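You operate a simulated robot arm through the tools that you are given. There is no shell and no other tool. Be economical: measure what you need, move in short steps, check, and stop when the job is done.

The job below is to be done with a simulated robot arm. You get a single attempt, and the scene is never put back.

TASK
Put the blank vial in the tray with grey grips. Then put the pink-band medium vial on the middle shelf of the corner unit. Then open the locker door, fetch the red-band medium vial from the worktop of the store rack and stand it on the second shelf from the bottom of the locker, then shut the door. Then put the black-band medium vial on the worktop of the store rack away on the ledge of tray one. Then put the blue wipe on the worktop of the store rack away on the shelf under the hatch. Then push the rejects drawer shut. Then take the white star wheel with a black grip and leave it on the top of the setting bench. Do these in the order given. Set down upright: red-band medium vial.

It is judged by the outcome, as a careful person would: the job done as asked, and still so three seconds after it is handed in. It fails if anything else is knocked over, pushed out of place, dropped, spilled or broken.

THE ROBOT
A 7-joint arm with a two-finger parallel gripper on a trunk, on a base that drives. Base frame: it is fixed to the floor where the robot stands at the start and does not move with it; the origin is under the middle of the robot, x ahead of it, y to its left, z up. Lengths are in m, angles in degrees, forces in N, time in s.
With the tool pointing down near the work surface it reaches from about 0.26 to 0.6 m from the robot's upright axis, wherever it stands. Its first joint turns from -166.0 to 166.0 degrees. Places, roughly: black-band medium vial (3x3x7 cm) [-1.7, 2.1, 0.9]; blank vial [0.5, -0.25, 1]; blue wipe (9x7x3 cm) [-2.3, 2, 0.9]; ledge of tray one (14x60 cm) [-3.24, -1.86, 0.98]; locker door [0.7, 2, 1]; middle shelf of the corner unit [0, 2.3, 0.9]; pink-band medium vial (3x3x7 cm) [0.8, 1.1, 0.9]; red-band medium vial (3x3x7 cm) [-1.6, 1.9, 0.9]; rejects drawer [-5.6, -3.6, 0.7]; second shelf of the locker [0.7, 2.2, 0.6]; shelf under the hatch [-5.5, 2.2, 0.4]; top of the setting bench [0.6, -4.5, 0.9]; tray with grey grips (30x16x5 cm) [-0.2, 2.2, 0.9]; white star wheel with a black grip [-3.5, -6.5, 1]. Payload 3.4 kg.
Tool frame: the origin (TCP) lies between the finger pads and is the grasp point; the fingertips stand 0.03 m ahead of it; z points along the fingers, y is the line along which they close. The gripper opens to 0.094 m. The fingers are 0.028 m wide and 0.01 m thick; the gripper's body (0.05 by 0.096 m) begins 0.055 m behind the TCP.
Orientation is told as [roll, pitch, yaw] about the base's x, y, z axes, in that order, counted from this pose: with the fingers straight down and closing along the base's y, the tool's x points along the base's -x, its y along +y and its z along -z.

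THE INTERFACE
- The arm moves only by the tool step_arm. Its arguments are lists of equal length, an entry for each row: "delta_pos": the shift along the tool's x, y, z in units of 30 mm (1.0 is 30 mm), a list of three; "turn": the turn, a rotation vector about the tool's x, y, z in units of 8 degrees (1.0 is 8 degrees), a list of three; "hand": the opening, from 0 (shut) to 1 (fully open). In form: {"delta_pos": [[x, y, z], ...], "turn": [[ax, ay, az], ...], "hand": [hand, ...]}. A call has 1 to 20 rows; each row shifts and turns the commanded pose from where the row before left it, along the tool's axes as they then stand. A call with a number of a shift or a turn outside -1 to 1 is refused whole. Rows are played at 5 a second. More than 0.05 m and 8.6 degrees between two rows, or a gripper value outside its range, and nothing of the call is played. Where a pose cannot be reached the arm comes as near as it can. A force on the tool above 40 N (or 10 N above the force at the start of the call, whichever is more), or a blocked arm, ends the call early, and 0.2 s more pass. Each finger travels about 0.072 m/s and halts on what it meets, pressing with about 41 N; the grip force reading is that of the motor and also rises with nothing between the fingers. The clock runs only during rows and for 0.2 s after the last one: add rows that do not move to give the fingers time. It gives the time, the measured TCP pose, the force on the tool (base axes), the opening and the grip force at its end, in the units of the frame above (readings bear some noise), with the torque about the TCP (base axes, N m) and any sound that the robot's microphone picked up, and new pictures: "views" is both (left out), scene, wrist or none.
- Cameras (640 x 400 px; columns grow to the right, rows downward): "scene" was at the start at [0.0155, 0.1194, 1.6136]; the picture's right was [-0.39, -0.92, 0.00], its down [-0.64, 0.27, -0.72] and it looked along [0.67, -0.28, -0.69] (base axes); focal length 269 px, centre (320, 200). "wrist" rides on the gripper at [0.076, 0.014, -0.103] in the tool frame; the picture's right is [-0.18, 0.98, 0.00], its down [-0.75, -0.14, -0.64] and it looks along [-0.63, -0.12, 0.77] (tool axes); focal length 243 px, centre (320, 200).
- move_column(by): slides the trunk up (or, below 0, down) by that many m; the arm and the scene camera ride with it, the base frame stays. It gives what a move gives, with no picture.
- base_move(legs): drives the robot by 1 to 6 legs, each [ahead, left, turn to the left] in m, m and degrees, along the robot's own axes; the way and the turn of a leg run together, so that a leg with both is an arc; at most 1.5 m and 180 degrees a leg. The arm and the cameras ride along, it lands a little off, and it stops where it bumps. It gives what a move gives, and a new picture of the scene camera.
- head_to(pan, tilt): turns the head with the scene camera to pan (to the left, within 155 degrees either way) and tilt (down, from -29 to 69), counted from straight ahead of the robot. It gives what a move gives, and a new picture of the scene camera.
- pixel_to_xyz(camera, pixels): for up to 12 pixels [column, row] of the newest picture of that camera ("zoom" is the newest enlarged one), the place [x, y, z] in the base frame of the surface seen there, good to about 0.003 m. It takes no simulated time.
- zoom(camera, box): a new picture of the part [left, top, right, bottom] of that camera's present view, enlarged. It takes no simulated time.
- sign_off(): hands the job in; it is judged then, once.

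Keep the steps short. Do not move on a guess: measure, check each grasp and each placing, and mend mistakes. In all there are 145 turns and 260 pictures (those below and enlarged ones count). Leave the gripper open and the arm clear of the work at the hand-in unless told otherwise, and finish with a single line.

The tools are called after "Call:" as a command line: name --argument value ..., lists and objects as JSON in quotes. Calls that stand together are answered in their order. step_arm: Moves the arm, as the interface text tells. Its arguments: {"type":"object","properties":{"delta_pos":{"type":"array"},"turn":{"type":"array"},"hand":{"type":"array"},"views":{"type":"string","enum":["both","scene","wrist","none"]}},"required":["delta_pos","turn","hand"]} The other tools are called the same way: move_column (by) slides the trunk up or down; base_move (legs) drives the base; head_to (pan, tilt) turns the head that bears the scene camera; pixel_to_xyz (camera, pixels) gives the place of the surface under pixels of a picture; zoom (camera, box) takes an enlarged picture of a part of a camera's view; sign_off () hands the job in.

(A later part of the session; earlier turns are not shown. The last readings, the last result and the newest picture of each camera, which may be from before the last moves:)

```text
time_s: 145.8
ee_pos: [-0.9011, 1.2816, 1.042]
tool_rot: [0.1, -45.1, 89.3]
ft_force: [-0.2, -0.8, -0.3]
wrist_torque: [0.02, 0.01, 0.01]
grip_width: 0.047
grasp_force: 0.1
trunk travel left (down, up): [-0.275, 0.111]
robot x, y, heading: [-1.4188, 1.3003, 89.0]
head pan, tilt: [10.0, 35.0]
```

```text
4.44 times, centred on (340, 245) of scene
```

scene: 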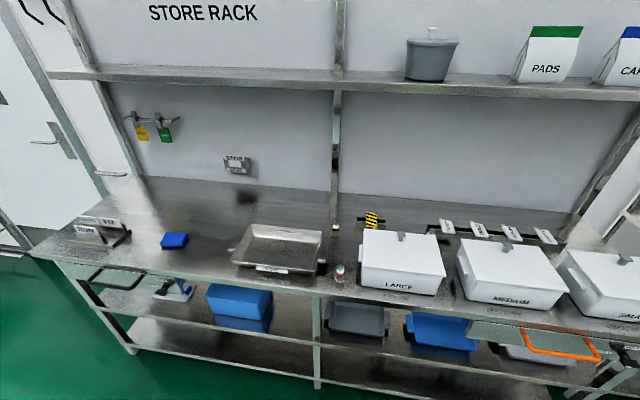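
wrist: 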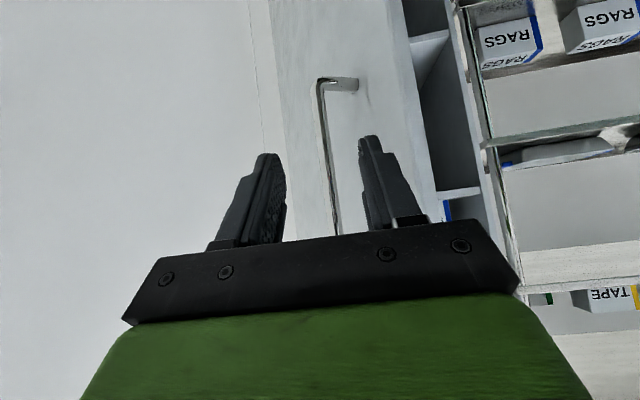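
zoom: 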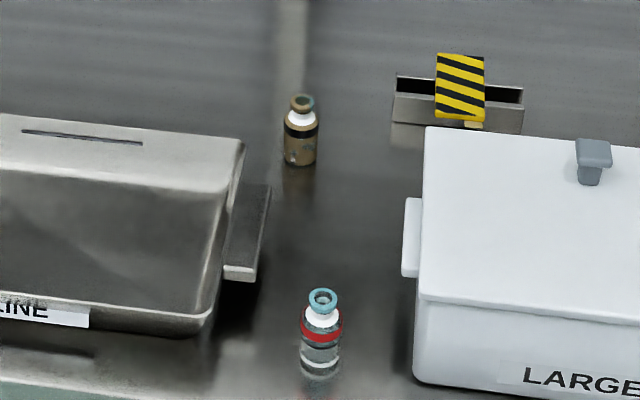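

Red vial axis ≈ (-1.614,1.923), bottom 0.881. Drive so the arm suits, then swing the hand to (-1.614,1.80,1.04).

Call:
base_move --legs '[[0, 0.43, 0.8], [0.15, 0, 0]]'

Call:
step_arm --delta_pos '[[-0.727, 0.79, 0.727], [-0.727, 0.79, 0.727], [-0.727, 0.79, 0.727], [-0.727, 0.79, 0.727], [-0.727, 0.79, 0.727], [-0.727, 0.79, 0.727], [-0.727, 0.79, 0.727], [-0.727, 0.79, 0.727], [-0.727, 0.79, 0.727], [-0.727, 0.79, 0.727], [-0.727, 0.79, 0.727], [0, 0, 0]]' --turn '[[0, 0, 0], [0, 0, 0], [0, 0, 0], [0, 0, 0], [0, 0, 0], [0, 0, 0], [0, 0, 0], [0, 0, 0], [0, 0, 0], [0, 0, 0], [0, 0, 0], [0, 0, 0]]' --hand '[0.6, 0.6, 0.6, 0.6, 0.6, 0.6, 0.6, 0.6, 0.6, 0.6, 0.6, 0.6]' --views "wrist"

```text
time_s: 149.4
ee_pos: [-1.3303, 1.4405, 1.0424]
tool_rot: [0.1, -44.9, 89.7]
ft_force: [0.3, 0.9, 0.3]
wrist_torque: [-0.04, -0.03, -0.02]
grip_width: 0.0469
grasp_force: 0.0
trunk travel left (down, up): [-0.275, 0.111]
robot x, y, heading: [-1.8479, 1.4501, 89.6]
head pan, tilt: [10.0, 35.0]
```

scene: 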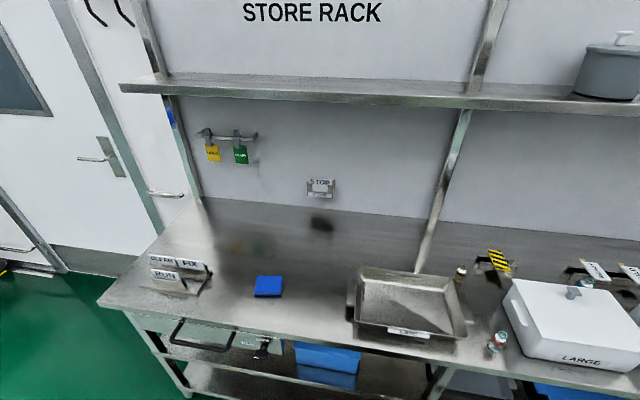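

```text
time_s: 152.0
ee_pos: [-1.5903, 1.7797, 1.044]
tool_rot: [0.1, -45.0, 89.7]
ft_force: [0.2, 0.1, -0.6]
wrist_torque: [-0.05, 0.0, -0.01]
grip_width: 0.0565
grasp_force: 0.1
trunk travel left (down, up): [-0.275, 0.111]
robot x, y, heading: [-1.8452, 1.4535, 89.7]
head pan, tilt: [10.0, 35.0]
```

wrist: 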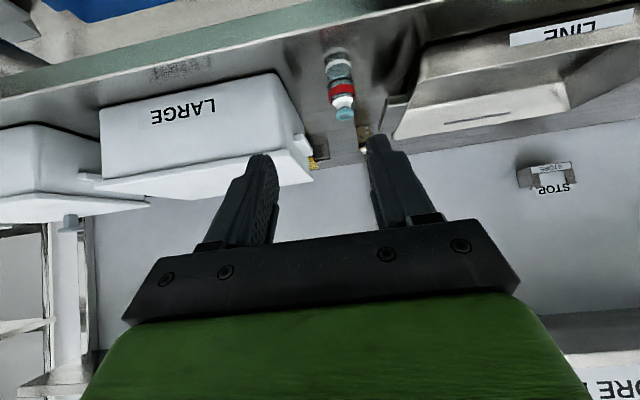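

Align laterally and advance 0.125 along the tool, then re-measure.

Call:
step_arm --delta_pos '[[-0.47, 0.8, 0], [0, 0, 0.9], [0, 0, 0.9], [0, 0, 0.9], [0, 0, 0.9], [0, 0, 0.6], [0, 0, 0]]' --turn '[[0, 0, 0], [0, 0, 0], [0, 0, 0], [0, 0, 0], [0, 0, 0], [0, 0, 0], [0, 0, 0]]' --hand '[0.6, 0.6, 0.6, 0.6, 0.6, 0.6, 0.6]' --views "wrist"

Call:
pixel_to_xyz --camera "wrist" --pixels '[[320, 150], [320, 130], [320, 165], [310, 150], [332, 150]]'

```text
time_s: 153.6
ee_pos: [-1.6161, 1.8774, 0.9625]
tool_rot: [0.1, -45.0, 89.8]
ft_force: [0.3, 0.8, 0.4]
wrist_torque: [0.01, 0.0, 0.0]
grip_width: 0.0564
grasp_force: 0.1
trunk travel left (down, up): [-0.275, 0.111]
robot x, y, heading: [-1.8472, 1.4537, 89.6]
head pan, tilt: [10.0, 35.0]
```

wrist: 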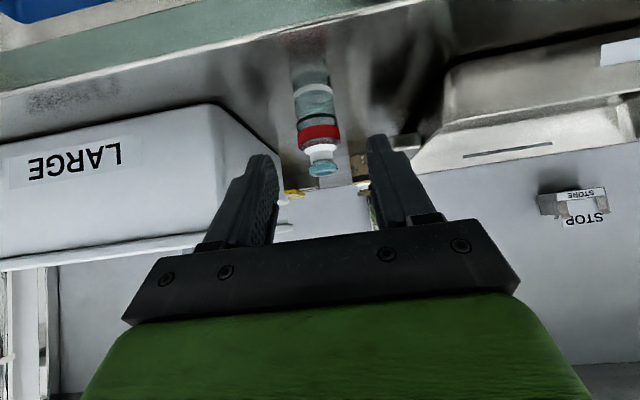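

```text
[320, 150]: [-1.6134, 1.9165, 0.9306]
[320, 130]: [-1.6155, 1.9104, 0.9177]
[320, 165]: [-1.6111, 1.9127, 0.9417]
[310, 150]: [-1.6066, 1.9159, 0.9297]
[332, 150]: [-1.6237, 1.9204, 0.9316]
```

Good; advance 0.064 and grip.

Call:
step_arm --delta_pos '[[0, 0, 0.75], [0, 0, 0.75], [0, 0, 0.62], [0, 0, 0], [0, 0, 0], [0, 0, 0], [0, 0, 0]]' --turn '[[0, 0, 0], [0, 0, 0], [0, 0, 0], [0, 0, 0], [0, 0, 0], [0, 0, 0], [0, 0, 0]]' --hand '[0.6, 0.6, 0.6, 0.6, 0.1, 0.1, 0.1]' --views "wrist"

```text
time_s: 155.2
ee_pos: [-1.6146, 1.9227, 0.9179]
tool_rot: [0.1, -45.0, 89.8]
ft_force: [1.5, 1.2, 2.2]
wrist_torque: [-0.01, -0.02, -0.02]
grip_width: 0.0282
grasp_force: 41.6
trunk travel left (down, up): [-0.275, 0.111]
robot x, y, heading: [-1.8458, 1.4525, 89.6]
head pan, tilt: [10.0, 35.0]
```

wrist: 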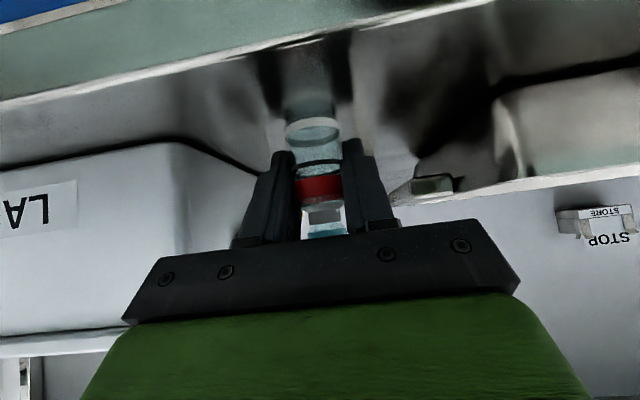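

Gripped. Lift 0.12, retract 0.15, then drive to the locker front.

Call:
step_arm --delta_pos '[[-0.7, 0, -0.7], [-0.7, 0, -0.7], [-0.7, 0, -0.7], [-0.7, 0, -0.7], [0.7, 0, -0.7], [0.7, 0, -0.7], [0.7, 0, -0.7], [0.7, 0, -0.7], [0.7, 0, -0.7]]' --turn '[[0, 0, 0], [0, 0, 0], [0, 0, 0], [0, 0, 0], [0, 0, 0], [0, 0, 0], [0, 0, 0], [0, 0, 0], [0, 0, 0]]' --hand '[0.1, 0.1, 0.1, 0.1, 0.1, 0.1, 0.1, 0.1, 0.1]' --views "none"

Call:
base_move --legs '[[-0.15, 0, 0.4], [0, -1.2, 0], [0, -0.5, 0], [0.3, 0, 0]]'

Call:
head_to --pan -35 --tilt 40

```text
time_s: 157.2
ee_pos: [-1.6147, 1.7708, 1.0378]
tool_rot: [0.1, -45.2, 89.8]
ft_force: [0.5, -0.2, -0.1]
wrist_torque: [0.0, 0.0, 0.0]
grip_width: 0.0281
grasp_force: 41.2
trunk travel left (down, up): [-0.275, 0.111]
robot x, y, heading: [-1.8489, 1.4507, 89.8]
head pan, tilt: [10.0, 35.0]
```

```text
time_s: 168.3
ee_pos: [0.048, 1.9503, 1.0373]
tool_rot: [0.2, -44.9, 90.9]
ft_force: [0.4, 0.4, 0.6]
wrist_torque: [0.03, 0.01, 0.04]
grip_width: 0.0283
grasp_force: 41.5
trunk travel left (down, up): [-0.275, 0.111]
robot x, y, heading: [-0.1828, 1.6256, 90.8]
head pan, tilt: [10.0, 35.0]
```

scene: 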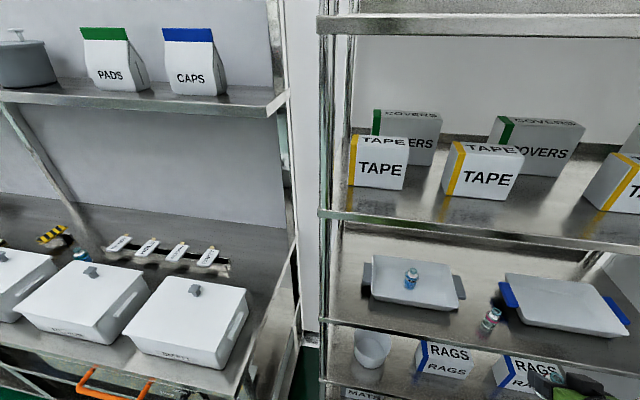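

```text
time_s: 169.4
ee_pos: [0.0471, 1.9516, 1.0368]
tool_rot: [0.1, -45.0, 90.8]
ft_force: [0.5, -0.1, 0.5]
wrist_torque: [-0.03, 0.02, 0.01]
grip_width: 0.0281
grasp_force: 41.0
trunk travel left (down, up): [-0.275, 0.111]
robot x, y, heading: [-0.1749, 1.6266, 91.0]
head pan, tilt: [-35.0, 40.0]
```

scene: 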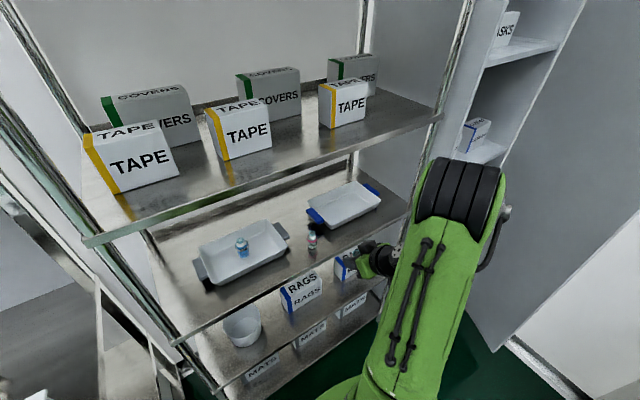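

Turn −0.9°, then right 0.62 to stand before the locker; then lower the column.

Call:
base_move --legs '[[0, 0, -0.9], [0, -0.62, 0]]'

Call:
move_column --by -0.27

Call:
head_to --pan -30 --tilt 45

```text
time_s: 173.2
ee_pos: [0.6721, 1.9473, 1.0368]
tool_rot: [0.2, -45.0, 90.1]
ft_force: [-0.4, -0.3, 0.0]
wrist_torque: [0.01, 0.02, 0.02]
grip_width: 0.0282
grasp_force: 41.1
trunk travel left (down, up): [-0.275, 0.111]
robot x, y, heading: [0.44, 1.626, 90.0]
head pan, tilt: [-35.0, 40.0]
```

scene: 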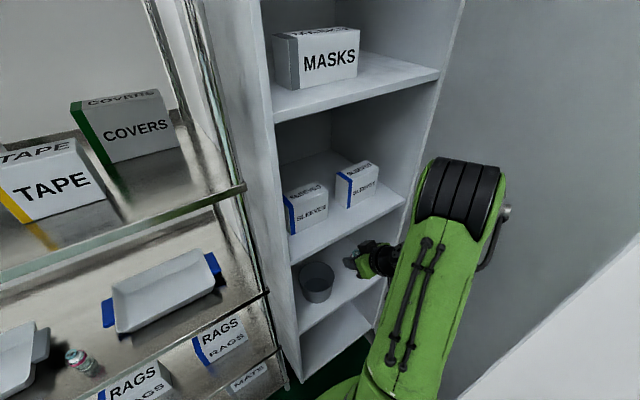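

```text
time_s: 176.0
ee_pos: [0.6719, 1.9464, 0.7681]
tool_rot: [0.1, -45.0, 90.1]
ft_force: [-1.0, 0.2, -0.6]
wrist_torque: [0.01, 0.0, 0.01]
grip_width: 0.0282
grasp_force: 41.1
trunk travel left (down, up): [-0.005, 0.381]
robot x, y, heading: [0.4383, 1.6283, 89.8]
head pan, tilt: [-35.0, 40.0]
```

```text
time_s: 176.7
ee_pos: [0.6723, 1.9465, 0.7681]
tool_rot: [0.1, -45.0, 90.1]
ft_force: [0.4, -0.5, -0.7]
wrist_torque: [-0.05, -0.01, -0.01]
grip_width: 0.0282
grasp_force: 40.5
trunk travel left (down, up): [-0.005, 0.381]
robot x, y, heading: [0.4405, 1.6275, 90.0]
head pan, tilt: [-30.0, 45.0]
```

scene: 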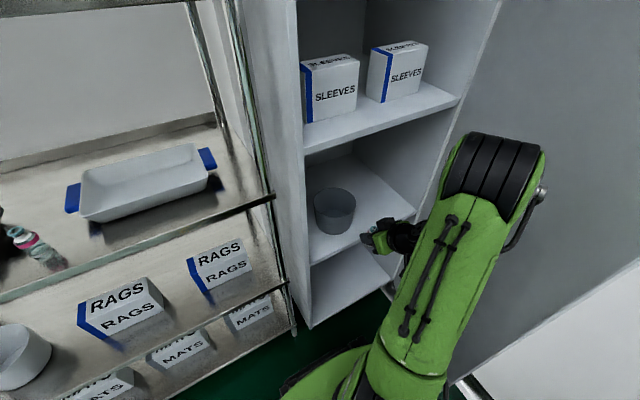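

Measure the cup and free shelf area; also a wrist view.

Call:
pixel_to_xyz --camera "scene" --pixels '[[334, 225], [352, 210], [318, 210], [335, 190], [375, 185], [395, 205], [360, 230], [350, 165], [310, 250], [440, 160], [450, 100]]'

Call:
zoom --camera "wrist" --box '[0, 0, 640, 400]'

```text
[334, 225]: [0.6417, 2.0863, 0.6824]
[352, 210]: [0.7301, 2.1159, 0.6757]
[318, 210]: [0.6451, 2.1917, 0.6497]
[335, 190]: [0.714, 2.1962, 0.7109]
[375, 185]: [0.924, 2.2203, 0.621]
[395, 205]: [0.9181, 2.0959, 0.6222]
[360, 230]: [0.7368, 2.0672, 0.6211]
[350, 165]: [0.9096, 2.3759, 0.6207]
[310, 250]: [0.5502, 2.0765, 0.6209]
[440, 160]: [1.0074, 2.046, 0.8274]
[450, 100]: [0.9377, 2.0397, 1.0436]
```

```text
1.00 times, centred on (320, 200) of wrist (not enlarged: the box is as wide or as high as the picture)
```

zoom: 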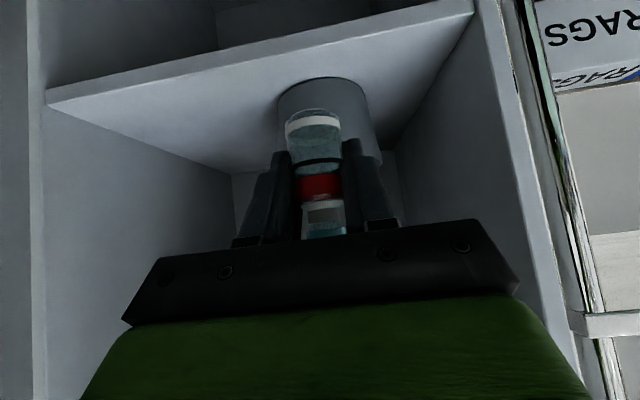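

Target (0.815,2.12). Move right, then diagonally in, at z 0.77.

Call:
step_arm --delta_pos '[[0, -0.98, 0], [0, -0.98, 0], [0, -0.98, 0], [-0.684, -0.306, 0.684], [-0.684, -0.306, 0.684], [-0.684, -0.306, 0.684], [-0.684, -0.306, 0.684], [-0.684, -0.306, 0.684], [-0.684, -0.306, 0.684], [0, 0, 0]]' --turn '[[0, 0, 0], [0, 0, 0], [0, 0, 0], [0, 0, 0], [0, 0, 0], [0, 0, 0], [0, 0, 0], [0, 0, 0], [0, 0, 0], [0, 0, 0]]' --hand '[0.1, 0.1, 0.1, 0.1, 0.1, 0.1, 0.1, 0.1, 0.1, 0.1]' --views "both"

```text
time_s: 178.9
ee_pos: [0.8159, 2.1217, 0.768]
tool_rot: [0.2, -44.9, 90.1]
ft_force: [0.4, 0.2, -0.2]
wrist_torque: [0.02, -0.02, 0.0]
grip_width: 0.0283
grasp_force: 41.0
trunk travel left (down, up): [-0.005, 0.381]
robot x, y, heading: [0.4414, 1.6272, 90.3]
head pan, tilt: [-30.0, 45.0]
```

scene: 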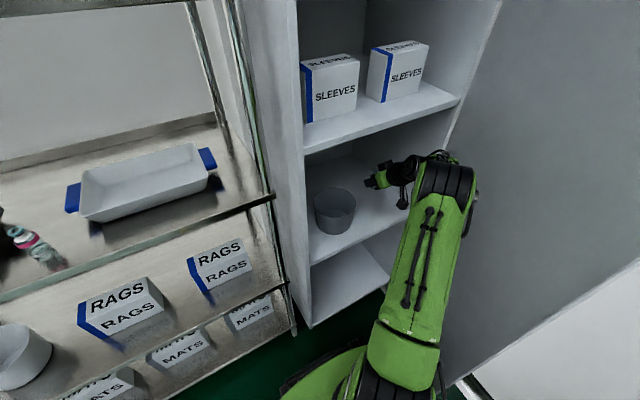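
wrist: 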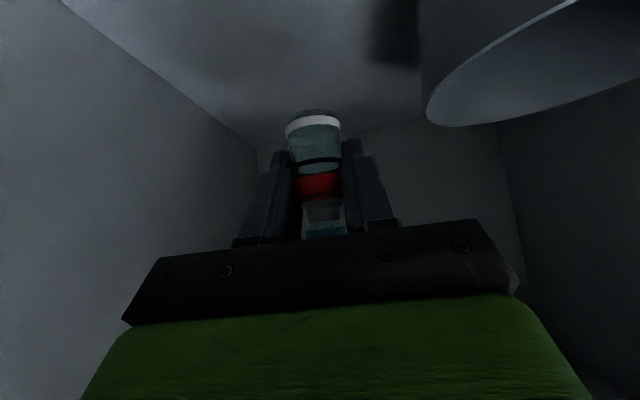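

Lower 0.098, then fine steps.

Call:
step_arm --delta_pos '[[0.58, 0, 0.58], [0.58, 0, 0.58], [0.58, 0, 0.58], [0.57, 0, 0.57], [0.06, 0, 0.06], [0.06, 0, 0.06], [0.06, 0, 0.06], [0, 0, 0]]' --turn '[[0, 0, 0], [0, 0, 0], [0, 0, 0], [0, 0, 0], [0, 0, 0], [0, 0, 0], [0, 0, 0], [0, 0, 0]]' --hand '[0.1, 0.1, 0.1, 0.1, 0.1, 0.1, 0.1, 0.1]' --views "wrist"

```text
time_s: 180.7
ee_pos: [0.8153, 2.1225, 0.6614]
tool_rot: [0.1, -45.1, 90.2]
ft_force: [0.3, 0.1, 0.3]
wrist_torque: [0.01, -0.02, 0.03]
grip_width: 0.0281
grasp_force: 40.8
trunk travel left (down, up): [-0.005, 0.381]
robot x, y, heading: [0.4395, 1.6247, 90.1]
head pan, tilt: [-30.0, 45.0]
```

wrist: 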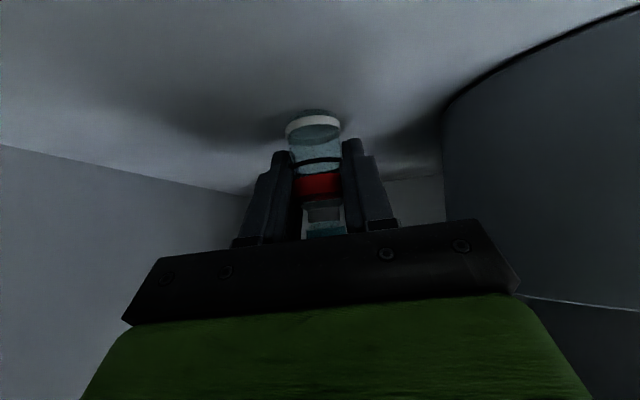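

Call:
step_arm --delta_pos '[[0.04, 0, 0.04], [0.04, 0, 0.04], [0, 0, 0]]' --turn '[[0, 0, 0], [0, 0, 0], [0, 0, 0]]' --hand '[0.1, 0.1, 0.1]' --views "none"

```text
time_s: 181.5
ee_pos: [0.8144, 2.1222, 0.6579]
tool_rot: [0.1, -45.0, 90.2]
ft_force: [-0.2, -0.2, -0.1]
wrist_torque: [-0.04, 0.03, -0.01]
grip_width: 0.028
grasp_force: 41.2
trunk travel left (down, up): [-0.005, 0.381]
robot x, y, heading: [0.4444, 1.6273, 89.9]
head pan, tilt: [-30.0, 45.0]
```

Call:
step_arm --delta_pos '[[0.04, 0, 0.04], [0.04, 0, 0.04], [0, 0, 0]]' --turn '[[0, 0, 0], [0, 0, 0], [0, 0, 0]]' --hand '[0.1, 0.1, 0.1]' --views "none"

```text
time_s: 182.3
ee_pos: [0.8145, 2.1209, 0.6576]
tool_rot: [-0.2, -45.5, 90.5]
ft_force: [0.9, 0.0, 19.8]
wrist_torque: [-0.15, 0.0, -0.02]
grip_width: 0.0282
grasp_force: 41.3
trunk travel left (down, up): [-0.005, 0.381]
robot x, y, heading: [0.4419, 1.6262, 90.0]
head pan, tilt: [-30.0, 45.0]
```

Contact; ease up, open, retreat the way I came.

Call:
step_arm --delta_pos '[[-0.04, 0, -0.04], [0, 0, 0], [0, 0, 0], [0, 0, 0], [0, 0, -0.7], [0, 0, -1], [0, 0, -1], [0.684, 0.4, -0.684], [0.684, 0.4, -0.684], [0.684, 0.4, -0.684], [0.684, 0.4, -0.684], [0, 1, 0], [0, 1, 0], [0, 0, 0]]' --turn '[[0, 0, 0], [0, 0, 0], [0, 0, 0], [0, 0, 0], [0, 0, 0], [0, 0, 0], [0, 0, 0], [0, 0, 0], [0, 0, 0], [0, 0, 0], [0, 0, 0], [0, 0, 0], [0, 0, 0], [0, 0, 0]]' --hand '[0.1, 0.55, 0.55, 0.55, 0.55, 0.55, 0.55, 0.55, 0.55, 0.55, 0.55, 0.55, 0.55, 0.55]' --views "both"

```text
time_s: 185.3
ee_pos: [0.7065, 1.9471, 0.7159]
tool_rot: [0.0, -45.1, 90.2]
ft_force: [-0.4, 0.2, 0.2]
wrist_torque: [0.0, 0.03, -0.04]
grip_width: 0.0518
grasp_force: 0.1
trunk travel left (down, up): [-0.005, 0.381]
robot x, y, heading: [0.4442, 1.6253, 90.0]
head pan, tilt: [-30.0, 45.0]
```

scene: 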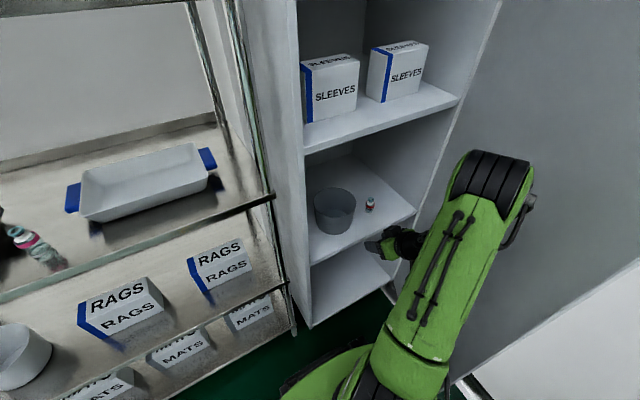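
wrist: 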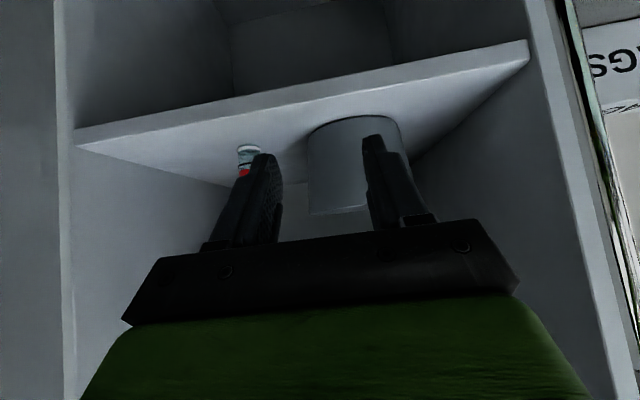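

Red vial stands upright. Now shut the door: drive base left clear, swing the closed hand to the robot's right side, then come round outside the door edge.

Call:
base_move --legs '[[0, 0.55, 0], [-0.085, 0, 0]]'

Call:
step_arm --delta_pos '[[0.576, -0.711, -0.787], [0.576, -0.711, -0.787], [0.576, -0.711, -0.787], [0.576, -0.711, -0.787], [0.576, -0.711, -0.787], [0.576, -0.711, -0.787], [0.576, -0.711, -0.787], [0.576, -0.711, -0.787], [0.576, -0.711, -0.787], [0.576, -0.711, -0.787], [0.576, -0.711, -0.787], [0.576, -0.711, -0.787], [0, 0, 0]]' --turn '[[0, 0, 0], [0, 0, 0], [0, 0, 0], [0, 0, 0], [0, 0, 0], [0, 0, 0], [0, 0, 0], [0, 0, 0], [0, 0, 0], [0, 0, 0], [0, 0, 0], [0, 0, 0], [0, 0, 0]]' --hand '[0, 0, 0, 0, 0, 0, 0, 0, 0, 0, 0, 0, 0]' --views "scene"

```text
time_s: 189.1
ee_pos: [0.1512, 1.863, 0.7152]
tool_rot: [0.1, -45.0, 90.5]
ft_force: [0.2, -0.3, -0.3]
wrist_torque: [0.02, 0.0, 0.01]
grip_width: 0.0514
grasp_force: 0.0
trunk travel left (down, up): [-0.005, 0.381]
robot x, y, heading: [-0.1132, 1.5405, 90.1]
head pan, tilt: [-30.0, 45.0]
```

scene: 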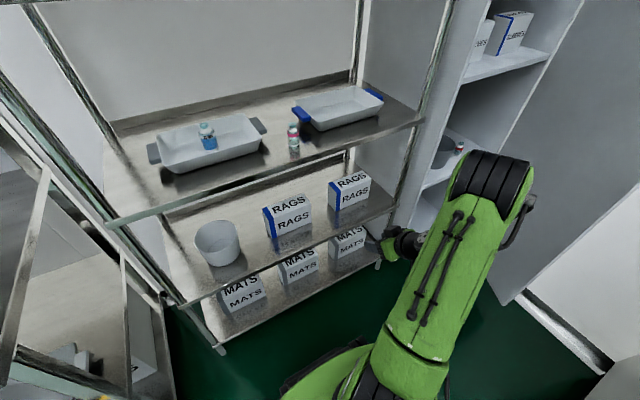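

```text
time_s: 191.9
ee_pos: [0.4128, 1.5189, 0.77]
tool_rot: [0.2, -45.0, 90.3]
ft_force: [0.4, -0.1, -0.6]
wrist_torque: [-0.04, 0.01, 0.01]
grip_width: 0.0003
grasp_force: 33.0
trunk travel left (down, up): [-0.005, 0.381]
robot x, y, heading: [-0.1162, 1.5403, 90.3]
head pan, tilt: [-30.0, 45.0]
```

scene: 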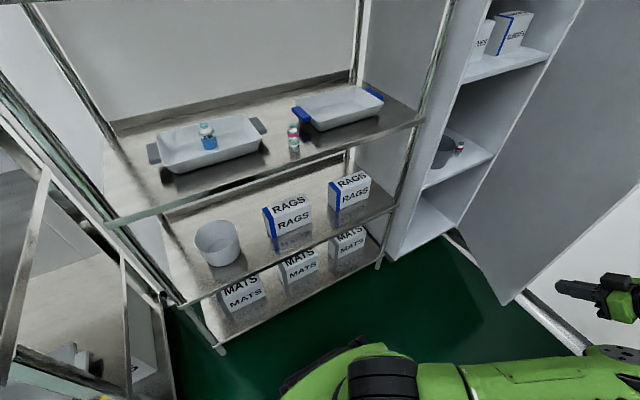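

Measure the door's free edge.

Call:
pixel_to_xyz --camera "scene" --pixels '[[512, 300], [560, 245], [600, 208], [540, 265], [470, 240], [500, 200]]'

```text
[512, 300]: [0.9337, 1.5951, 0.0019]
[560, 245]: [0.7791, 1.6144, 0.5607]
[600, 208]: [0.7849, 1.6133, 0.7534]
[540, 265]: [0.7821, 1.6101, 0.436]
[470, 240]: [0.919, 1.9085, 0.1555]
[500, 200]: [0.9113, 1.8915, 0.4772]
```

Door edge ≈(0.78,1.61). Drive right 0.46 so the hand passes below the edge to its outer side.

Call:
base_move --legs '[[0, -0.455, 0]]'

```text
time_s: 194.7
ee_pos: [0.8656, 1.5239, 0.7686]
tool_rot: [0.2, -45.0, 90.5]
ft_force: [-0.1, -0.5, 0.8]
wrist_torque: [0.0, 0.02, -0.03]
grip_width: 0.0001
grasp_force: 32.7
trunk travel left (down, up): [-0.005, 0.381]
robot x, y, heading: [0.3368, 1.5407, 90.4]
head pan, tilt: [-30.0, 45.0]
```

scene: 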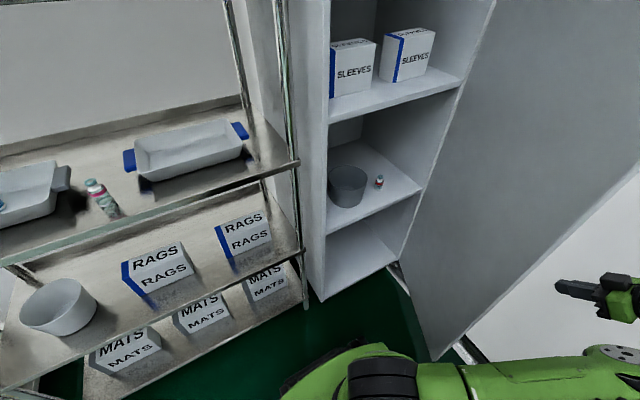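

Push the door round its closing arc, first to about 40°.

Call:
step_arm --delta_pos '[[-0.652, 0.151, 0.652], [-0.652, 0.151, 0.652], [-0.652, 0.151, 0.652], [-0.259, 0.917, 0.259], [-0.259, 0.917, 0.259], [-0.291, 0.744, 0.291], [-0.291, 0.744, 0.291], [-0.291, 0.744, 0.291], [-0.377, 0.644, 0.377], [-0.377, 0.644, 0.377], [-0.377, 0.644, 0.377], [0, 0, 0]]' --turn '[[0, 0, 0], [0, 0, 0], [0, 0, 0], [0, 0, 0], [0, 0, 0], [0, 0, 0], [0, 0, 0], [0, 0, 0], [0, 0, 0], [0, 0, 0], [0, 0, 0], [0, 0, 0]]' --hand '[0, 0, 0, 0, 0, 0, 0, 0, 0, 0, 0, 0]' --views "both"

```text
time_s: 197.2
ee_pos: [0.6705, 1.7144, 0.7719]
tool_rot: [0.1, -45.0, 90.5]
ft_force: [0.5, -0.1, 0.8]
wrist_torque: [-0.01, 0.01, 0.0]
grip_width: 0.0001
grasp_force: 32.7
trunk travel left (down, up): [-0.005, 0.381]
robot x, y, heading: [0.338, 1.5443, 90.1]
head pan, tilt: [-30.0, 45.0]
```

scene: 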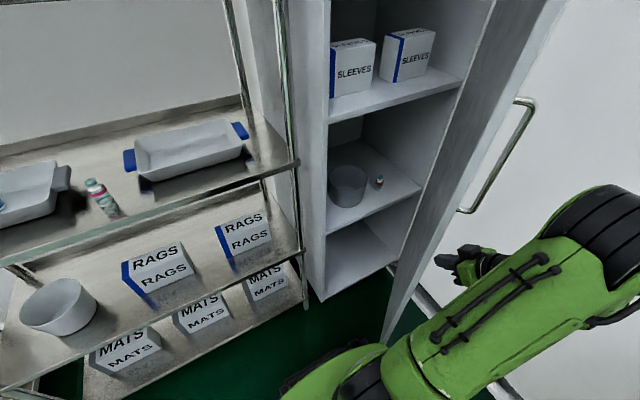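
wrist: 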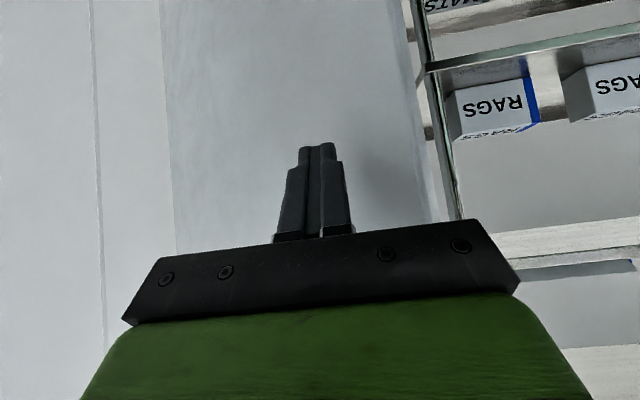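

Door is following (≈36°). Continue to closed.

Call:
step_arm --delta_pos '[[-0.456, 0.544, 0.456], [-0.456, 0.544, 0.456], [-0.456, 0.544, 0.456], [-0.519, 0.422, 0.519], [-0.519, 0.422, 0.519], [-0.519, 0.422, 0.519], [-0.562, 0.278, 0.562], [-0.562, 0.278, 0.562], [-0.562, 0.278, 0.562], [-0.593, 0.133, 0.593], [-0.593, 0.133, 0.593], [-0.5, 0.133, 0.5], [0, 0, 0]]' --turn '[[0, 0, 0], [0, 0, 0], [0, 0, 0], [0, 0, 0], [0, 0, 0], [0, 0, 0], [0, 0, 0], [0, 0, 0], [0, 0, 0], [0, 0, 0], [0, 0, 0], [0, 0, 0], [0, 0, 0]]' --hand '[0, 0, 0, 0, 0, 0, 0, 0, 0, 0, 0, 0, 0]' --views "scene"

```text
time_s: 200.1
ee_pos: [0.5442, 1.9782, 0.7693]
tool_rot: [0.1, -44.9, 90.6]
ft_force: [0.3, 0.8, 0.1]
wrist_torque: [-0.01, -0.01, 0.01]
grip_width: 0.0
grasp_force: 32.5
trunk travel left (down, up): [-0.005, 0.381]
robot x, y, heading: [0.339, 1.5434, 90.5]
head pan, tilt: [-30.0, 45.0]
```

scene: 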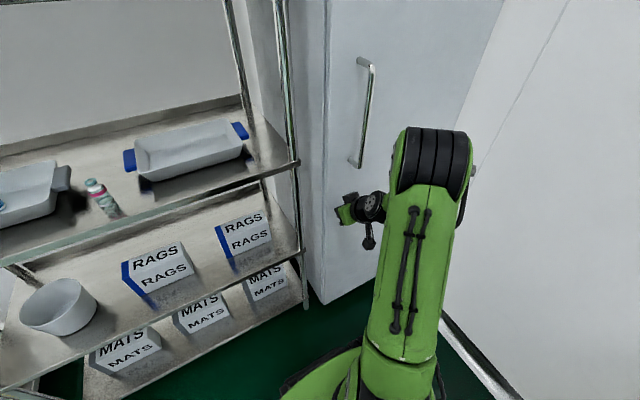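

Nearly shut; press a little further until force is felt.

Call:
step_arm --delta_pos '[[-0.15, 0, 0.15], [-0.15, 0, 0.15], [-0.1, 0, 0.1], [0, 0, 0]]' --turn '[[0, 0, 0], [0, 0, 0], [0, 0, 0], [0, 0, 0]]' --hand '[0, 0, 0, 0]' --views "scene"

Call:
pixel_to_xyz --camera "scene" --pixels '[[340, 60], [335, 270], [420, 60], [365, 110]]'

```text
time_s: 200.7
ee_pos: [0.5457, 1.9808, 0.7666]
tool_rot: [0.3, -44.2, 90.0]
ft_force: [-1.8, -18.1, 7.7]
wrist_torque: [0.06, 0.0, 0.03]
grip_width: 0.0002
grasp_force: 32.4
trunk travel left (down, up): [-0.005, 0.381]
robot x, y, heading: [0.339, 1.5407, 90.2]
head pan, tilt: [-30.0, 45.0]
stopped in row 3: the force on the tool passed its limit at 46 N (the readings are from after the stop); the commanded pose is now the measured one
```

scene: 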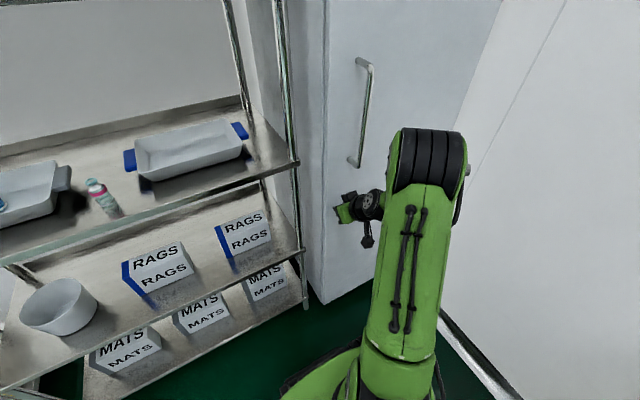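

```text
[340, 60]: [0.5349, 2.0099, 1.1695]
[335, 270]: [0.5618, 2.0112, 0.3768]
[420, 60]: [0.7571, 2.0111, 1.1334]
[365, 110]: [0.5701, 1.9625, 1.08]
```

Door shut flush (face y=2.010). Back the hand off, raise the column, reduce tilt to 25°, and drive to the store rack for the black-band vial.

Call:
step_arm --delta_pos '[[0.7, 0, -0.7], [0.7, 0, -0.7], [0, 0, 0]]' --turn '[[0, 0, 0], [0, 0, 0], [0, 0, 0]]' --hand '[0, 0.3, 0.6]' --views "none"

Call:
move_column --by 0.27

Call:
base_move --legs '[[0, 0.6, 0], [-0.22, 0, 0], [0, 1.48, 0], [0.2, 0, 0]]'

Call:
head_to --pan -10 --tilt 40

```text
time_s: 201.5
ee_pos: [0.5446, 1.9277, 0.7668]
tool_rot: [0.3, -44.2, 90.3]
ft_force: [-0.1, -0.2, 0.0]
wrist_torque: [-0.01, 0.03, -0.02]
grip_width: 0.0565
grasp_force: 0.1
trunk travel left (down, up): [-0.005, 0.381]
robot x, y, heading: [0.3353, 1.5426, 90.3]
head pan, tilt: [-30.0, 45.0]
```

```text
time_s: 204.2
ee_pos: [0.5451, 1.9263, 1.0361]
tool_rot: [0.3, -44.2, 90.2]
ft_force: [0.1, -1.2, -0.4]
wrist_torque: [0.0, 0.02, 0.01]
grip_width: 0.0564
grasp_force: 0.1
trunk travel left (down, up): [-0.275, 0.111]
robot x, y, heading: [0.3393, 1.5435, 90.4]
head pan, tilt: [-30.0, 45.0]
```

```text
time_s: 216.9
ee_pos: [-1.4852, 1.9133, 1.0361]
tool_rot: [0.4, -44.2, 87.9]
ft_force: [0.4, 1.1, 0.4]
wrist_torque: [-0.03, 0.0, -0.01]
grip_width: 0.0566
grasp_force: 0.2
trunk travel left (down, up): [-0.275, 0.111]
robot x, y, heading: [-1.7064, 1.5372, 88.0]
head pan, tilt: [-30.0, 45.0]
```

scene: 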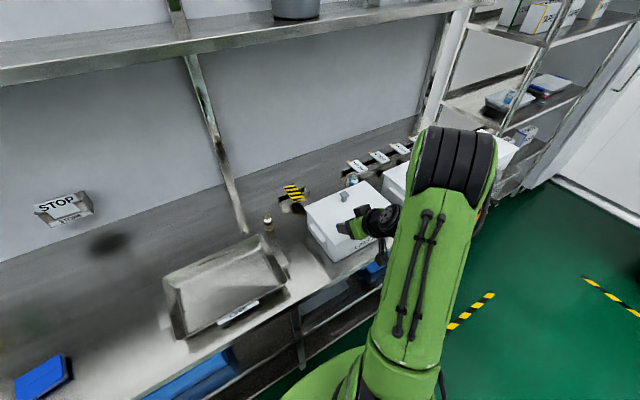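

```text
time_s: 217.8
ee_pos: [-1.4848, 1.9123, 1.0361]
tool_rot: [0.3, -44.2, 87.8]
ft_force: [-0.1, 0.4, 1.1]
wrist_torque: [0.0, -0.02, 0.03]
grip_width: 0.0563
grasp_force: 0.1
trunk travel left (down, up): [-0.275, 0.111]
robot x, y, heading: [-1.7047, 1.5354, 87.9]
head pan, tilt: [-10.0, 40.0]
```

scene: 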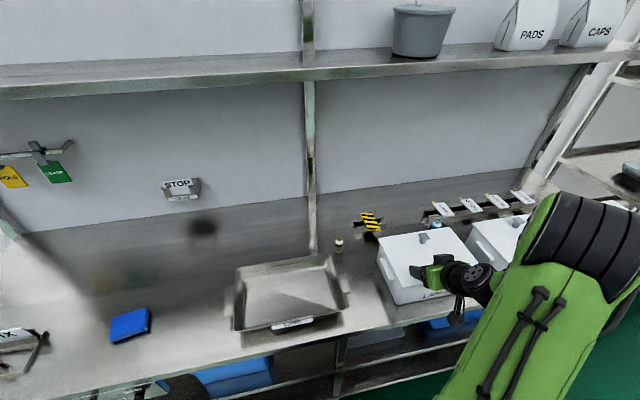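

Hand hovers over the LARGE box; raise it. Measure the black vial, shelf edge and box.

Call:
zoom --camera "scene" --box '[300, 210, 420, 290]'

Call:
pixel_to_xyz --camera "zoom" --pixels '[[203, 165], [205, 195], [195, 205], [215, 205], [205, 222], [255, 400], [235, 345], [420, 200], [560, 140], [240, 380]]'

Call:
pixel_to_xyz --camera "scene" --pixels '[[330, 78], [200, 85], [325, 255], [344, 285], [385, 265], [420, 250]]'

```text
5.00 times, centred on (360, 250) of scene
```

zoom: 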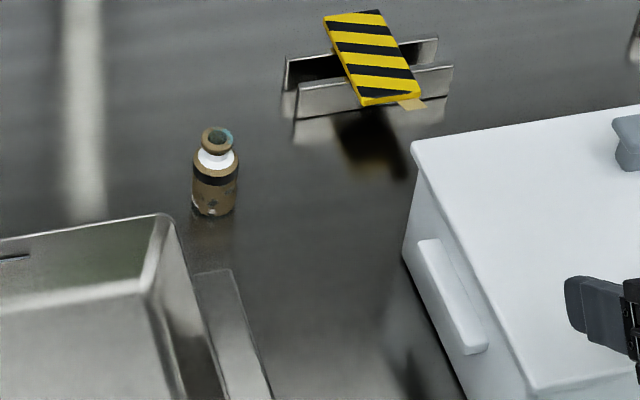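

```text
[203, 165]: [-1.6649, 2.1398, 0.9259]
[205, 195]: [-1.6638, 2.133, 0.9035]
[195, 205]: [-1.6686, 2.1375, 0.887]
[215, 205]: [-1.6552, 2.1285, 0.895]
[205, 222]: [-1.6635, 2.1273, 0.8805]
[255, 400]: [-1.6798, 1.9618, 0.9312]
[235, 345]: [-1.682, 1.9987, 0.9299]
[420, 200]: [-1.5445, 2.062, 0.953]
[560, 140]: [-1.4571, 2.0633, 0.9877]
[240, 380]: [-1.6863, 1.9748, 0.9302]
```

```text
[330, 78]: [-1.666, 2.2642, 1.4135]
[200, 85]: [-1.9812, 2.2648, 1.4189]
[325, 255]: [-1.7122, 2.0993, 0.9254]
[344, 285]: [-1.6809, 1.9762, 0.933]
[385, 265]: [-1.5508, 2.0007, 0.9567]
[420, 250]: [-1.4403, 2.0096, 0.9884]
```

Black vial axis ≈ (-1.656,2.143). Raise, set 25° tilt, move above it to z≈1.03.

Call:
step_arm --delta_pos '[[-0.7, 0, -0.7], [-0.7, 0, -0.7], [0, 0, 0], [0, 0, 0], [0, 0, 0], [-0.85, 0.746, 0.396], [-0.85, 0.746, 0.396], [-0.85, 0.746, 0.396], [-0.85, 0.746, 0.396], [-0.85, 0.746, 0.396], [-0.85, 0.746, 0.396], [-0.85, 0.746, 0.396], [-0.85, 0.746, 0.396], [0.46, 0, 0.98], [0.46, 0, 0.98], [0, 0, 0]]' --turn '[[0, 0, 0], [0, 0, 0], [0, 0.8, 0], [0, 0.8, 0], [0, 0.8, 0], [0, 0, 0], [0, 0, 0], [0, 0, 0], [0, 0, 0], [0, 0, 0], [0, 0, 0], [0, 0, 0], [0, 0, 0], [0, 0, 0], [0, 0, 0], [0, 0, 0]]' --hand '[0.6, 0.6, 0.6, 0.6, 0.6, 0.6, 0.6, 0.6, 0.6, 0.6, 0.6, 0.6, 0.6, 0.6, 0.6, 0.6]' --views "both"

```text
time_s: 221.2
ee_pos: [-1.657, 2.1446, 1.0318]
tool_rot: [0.3, -25.2, 88.0]
ft_force: [0.1, -0.3, 0.5]
wrist_torque: [-0.01, 0.01, -0.01]
grip_width: 0.0562
grasp_force: 0.1
trunk travel left (down, up): [-0.275, 0.111]
robot x, y, heading: [-1.7074, 1.5374, 88.2]
head pan, tilt: [-10.0, 40.0]
```

scene: 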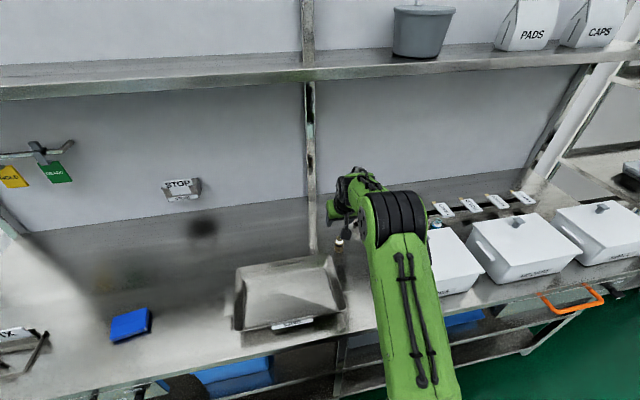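
wrist: 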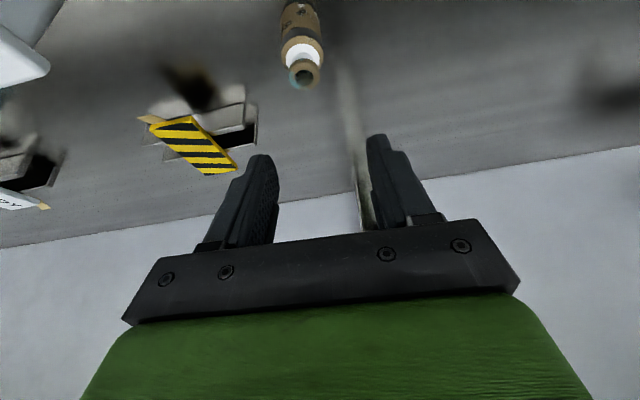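

Check the vial position from the wrist.

Call:
pixel_to_xyz --camera "wrist" --pixels '[[304, 74], [304, 52], [290, 50], [320, 45], [290, 35], [318, 25], [302, 30], [304, 86]]'

```text
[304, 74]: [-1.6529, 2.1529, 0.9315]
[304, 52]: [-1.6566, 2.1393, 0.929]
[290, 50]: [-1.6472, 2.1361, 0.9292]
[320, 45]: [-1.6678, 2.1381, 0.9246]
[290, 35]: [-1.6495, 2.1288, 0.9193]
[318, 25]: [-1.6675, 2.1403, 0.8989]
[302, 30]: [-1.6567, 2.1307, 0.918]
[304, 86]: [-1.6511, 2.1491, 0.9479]
```

Aligned. Descend 0.111 and grip.

Call:
step_arm --delta_pos '[[0.39, 0, 0.838], [0.39, 0, 0.838], [0.39, 0, 0.838], [0.39, 0, 0.838], [0, 0, 0], [0, 0, 0], [0, 0, 0], [0, 0, 0]]' --turn '[[0, 0, 0], [0, 0, 0], [0, 0, 0], [0, 0, 0], [0, 0, 0], [0, 0, 0], [0, 0, 0], [0, 0, 0]]' --hand '[0.6, 0.6, 0.6, 0.6, 0.6, 0.1, 0.1, 0.1]' --views "wrist"

```text
time_s: 222.9
ee_pos: [-1.6569, 2.1442, 0.9199]
tool_rot: [0.2, -25.0, 87.9]
ft_force: [-0.2, -0.6, 0.8]
wrist_torque: [0.0, 0.03, 0.0]
grip_width: 0.0279
grasp_force: 41.3
trunk travel left (down, up): [-0.275, 0.111]
robot x, y, heading: [-1.7038, 1.5381, 88.0]
head pan, tilt: [-10.0, 40.0]
```

wrist: 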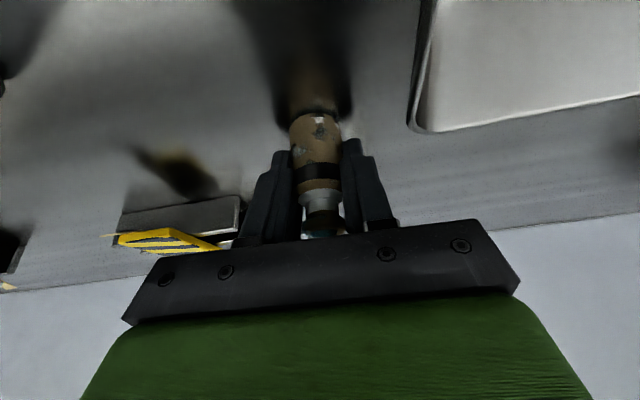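

Gripped. Lift 0.2, retract 0.25, back away 1 m and look toward tray one.

Call:
step_arm --delta_pos '[[-0.403, 0, -0.863], [-0.403, 0, -0.863], [-0.403, 0, -0.863], [-0.403, 0, -0.863], [-0.403, 0, -0.863], [-0.403, 0, -0.863], [-0.403, 0, -0.863], [0.943, 0, -0.44], [0.943, 0, -0.44], [0.943, 0, -0.44], [0.943, 0, -0.44], [0.943, 0, -0.44], [0.943, 0, -0.44], [0.943, 0, -0.44], [0.943, 0, -0.44]]' --turn '[[0, 0, 0], [0, 0, 0], [0, 0, 0], [0, 0, 0], [0, 0, 0], [0, 0, 0], [0, 0, 0], [0, 0, 0], [0, 0, 0], [0, 0, 0], [0, 0, 0], [0, 0, 0], [0, 0, 0], [0, 0, 0], [0, 0, 0]]' --hand '[0.1, 0.1, 0.1, 0.1, 0.1, 0.1, 0.1, 0.1, 0.1, 0.1, 0.1, 0.1, 0.1, 0.1, 0.1]' --views "none"

Call:
base_move --legs '[[-1.1, 0, 0], [0, 0, 140]]'

Call:
head_to --pan 10 --tilt 20

```text
time_s: 226.2
ee_pos: [-1.6654, 1.8935, 1.1216]
tool_rot: [0.2, -25.1, 87.9]
ft_force: [0.8, 0.2, 0.0]
wrist_torque: [-0.03, -0.02, 0.0]
grip_width: 0.0272
grasp_force: 40.8
trunk travel left (down, up): [-0.275, 0.111]
robot x, y, heading: [-1.7031, 1.5372, 88.1]
head pan, tilt: [-10.0, 40.0]
```

```text
time_s: 237.9
ee_pos: [-1.951, 0.1248, 1.1215]
tool_rot: [0.3, -25.1, -124.4]
ft_force: [0.1, 0.2, 0.6]
wrist_torque: [-0.04, -0.03, 0.0]
grip_width: 0.0275
grasp_force: 40.5
trunk travel left (down, up): [-0.275, 0.111]
robot x, y, heading: [-1.7271, 0.4044, -124.2]
head pan, tilt: [-10.0, 40.0]
```

scene: 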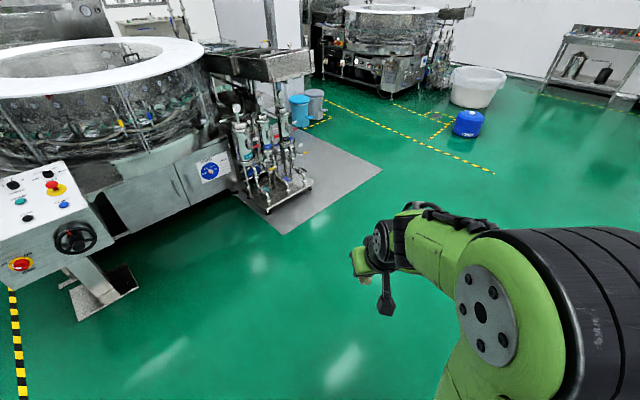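

```text
time_s: 238.8
ee_pos: [-1.9512, 0.1259, 1.1218]
tool_rot: [0.2, -25.2, -124.4]
ft_force: [-0.4, 0.4, -0.8]
wrist_torque: [0.02, 0.02, -0.01]
grip_width: 0.0275
grasp_force: 40.8
trunk travel left (down, up): [-0.275, 0.111]
robot x, y, heading: [-1.7218, 0.4056, -124.0]
head pan, tilt: [10.0, 20.0]
```

scene: 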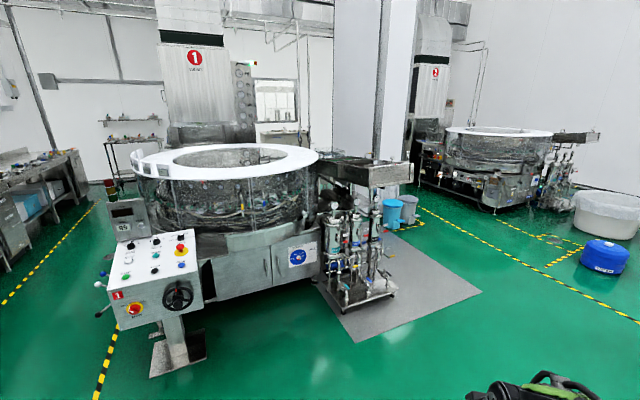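

Measure the steel tray at the right of machine 1 (pixel ~360,170).

Call:
zoom --camera "scene" --box '[290, 130, 450, 330]'

Call:
pixel_to_xyz --camera "zoom" --pixels '[[160, 60], [120, 90], [200, 110], [260, 110], [300, 70], [110, 125], [180, 140], [280, 140], [330, 75], [150, 260], [300, 260], [170, 360]]'

```text
2.00 times, centred on (370, 230) of scene
```

zoom: 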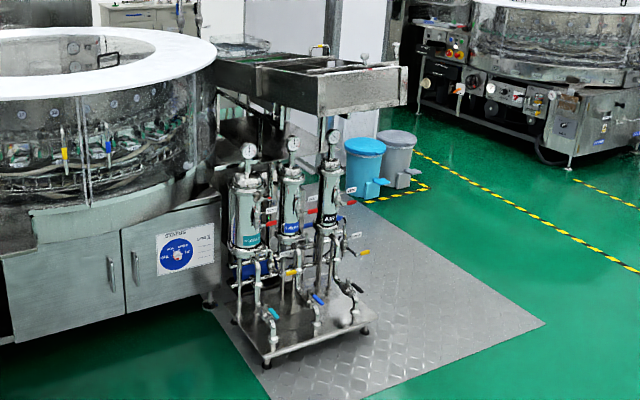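

```text
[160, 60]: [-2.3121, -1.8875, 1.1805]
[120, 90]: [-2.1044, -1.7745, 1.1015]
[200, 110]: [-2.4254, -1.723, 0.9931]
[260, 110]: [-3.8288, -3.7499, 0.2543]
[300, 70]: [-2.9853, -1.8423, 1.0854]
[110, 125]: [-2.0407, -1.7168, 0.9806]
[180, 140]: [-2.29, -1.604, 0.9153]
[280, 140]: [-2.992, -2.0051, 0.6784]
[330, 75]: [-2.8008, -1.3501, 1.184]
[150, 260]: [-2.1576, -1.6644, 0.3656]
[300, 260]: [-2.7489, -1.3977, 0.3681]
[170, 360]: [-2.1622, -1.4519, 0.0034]
```

Ledge seems at the tray's far (−x) end. Drive round: face −x, go 2.1 m, then face −y and look.

Call:
base_move --legs '[[0, 0, -56], [1.2, 0, 0], [1.0, 0, 0], [0, 0, 90]]'

Call:
head_to --pan 20 --tilt 25

```text
time_s: 256.1
ee_pos: [-3.9937, 0.1355, 1.1209]
tool_rot: [0.3, -25.0, -93.1]
ft_force: [0.2, 0.5, -0.2]
wrist_torque: [-0.02, -0.01, 0.0]
grip_width: 0.0275
grasp_force: 41.5
trunk travel left (down, up): [-0.275, 0.111]
robot x, y, heading: [-3.9449, 0.4917, -93.4]
head pan, tilt: [10.0, 20.0]
```

scene: 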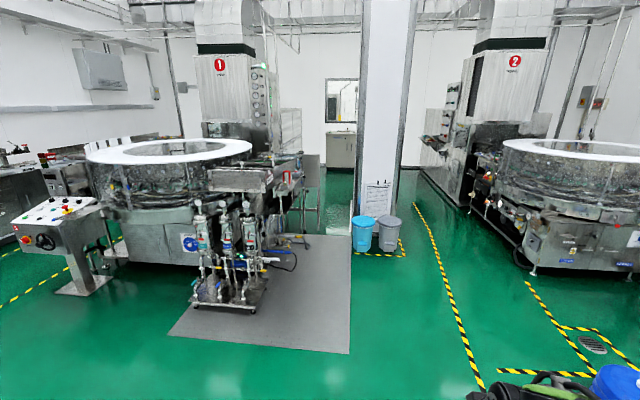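

```text
time_s: 256.8
ee_pos: [-3.9949, 0.1356, 1.121]
tool_rot: [0.3, -25.2, -93.3]
ft_force: [-1.6, -0.2, -0.5]
wrist_torque: [0.01, 0.0, 0.02]
grip_width: 0.0274
grasp_force: 41.0
trunk travel left (down, up): [-0.275, 0.111]
robot x, y, heading: [-3.9456, 0.4925, -93.5]
head pan, tilt: [20.0, 25.0]
```

scene: 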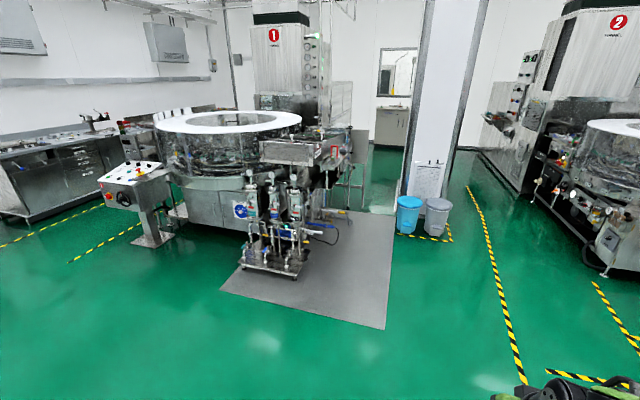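

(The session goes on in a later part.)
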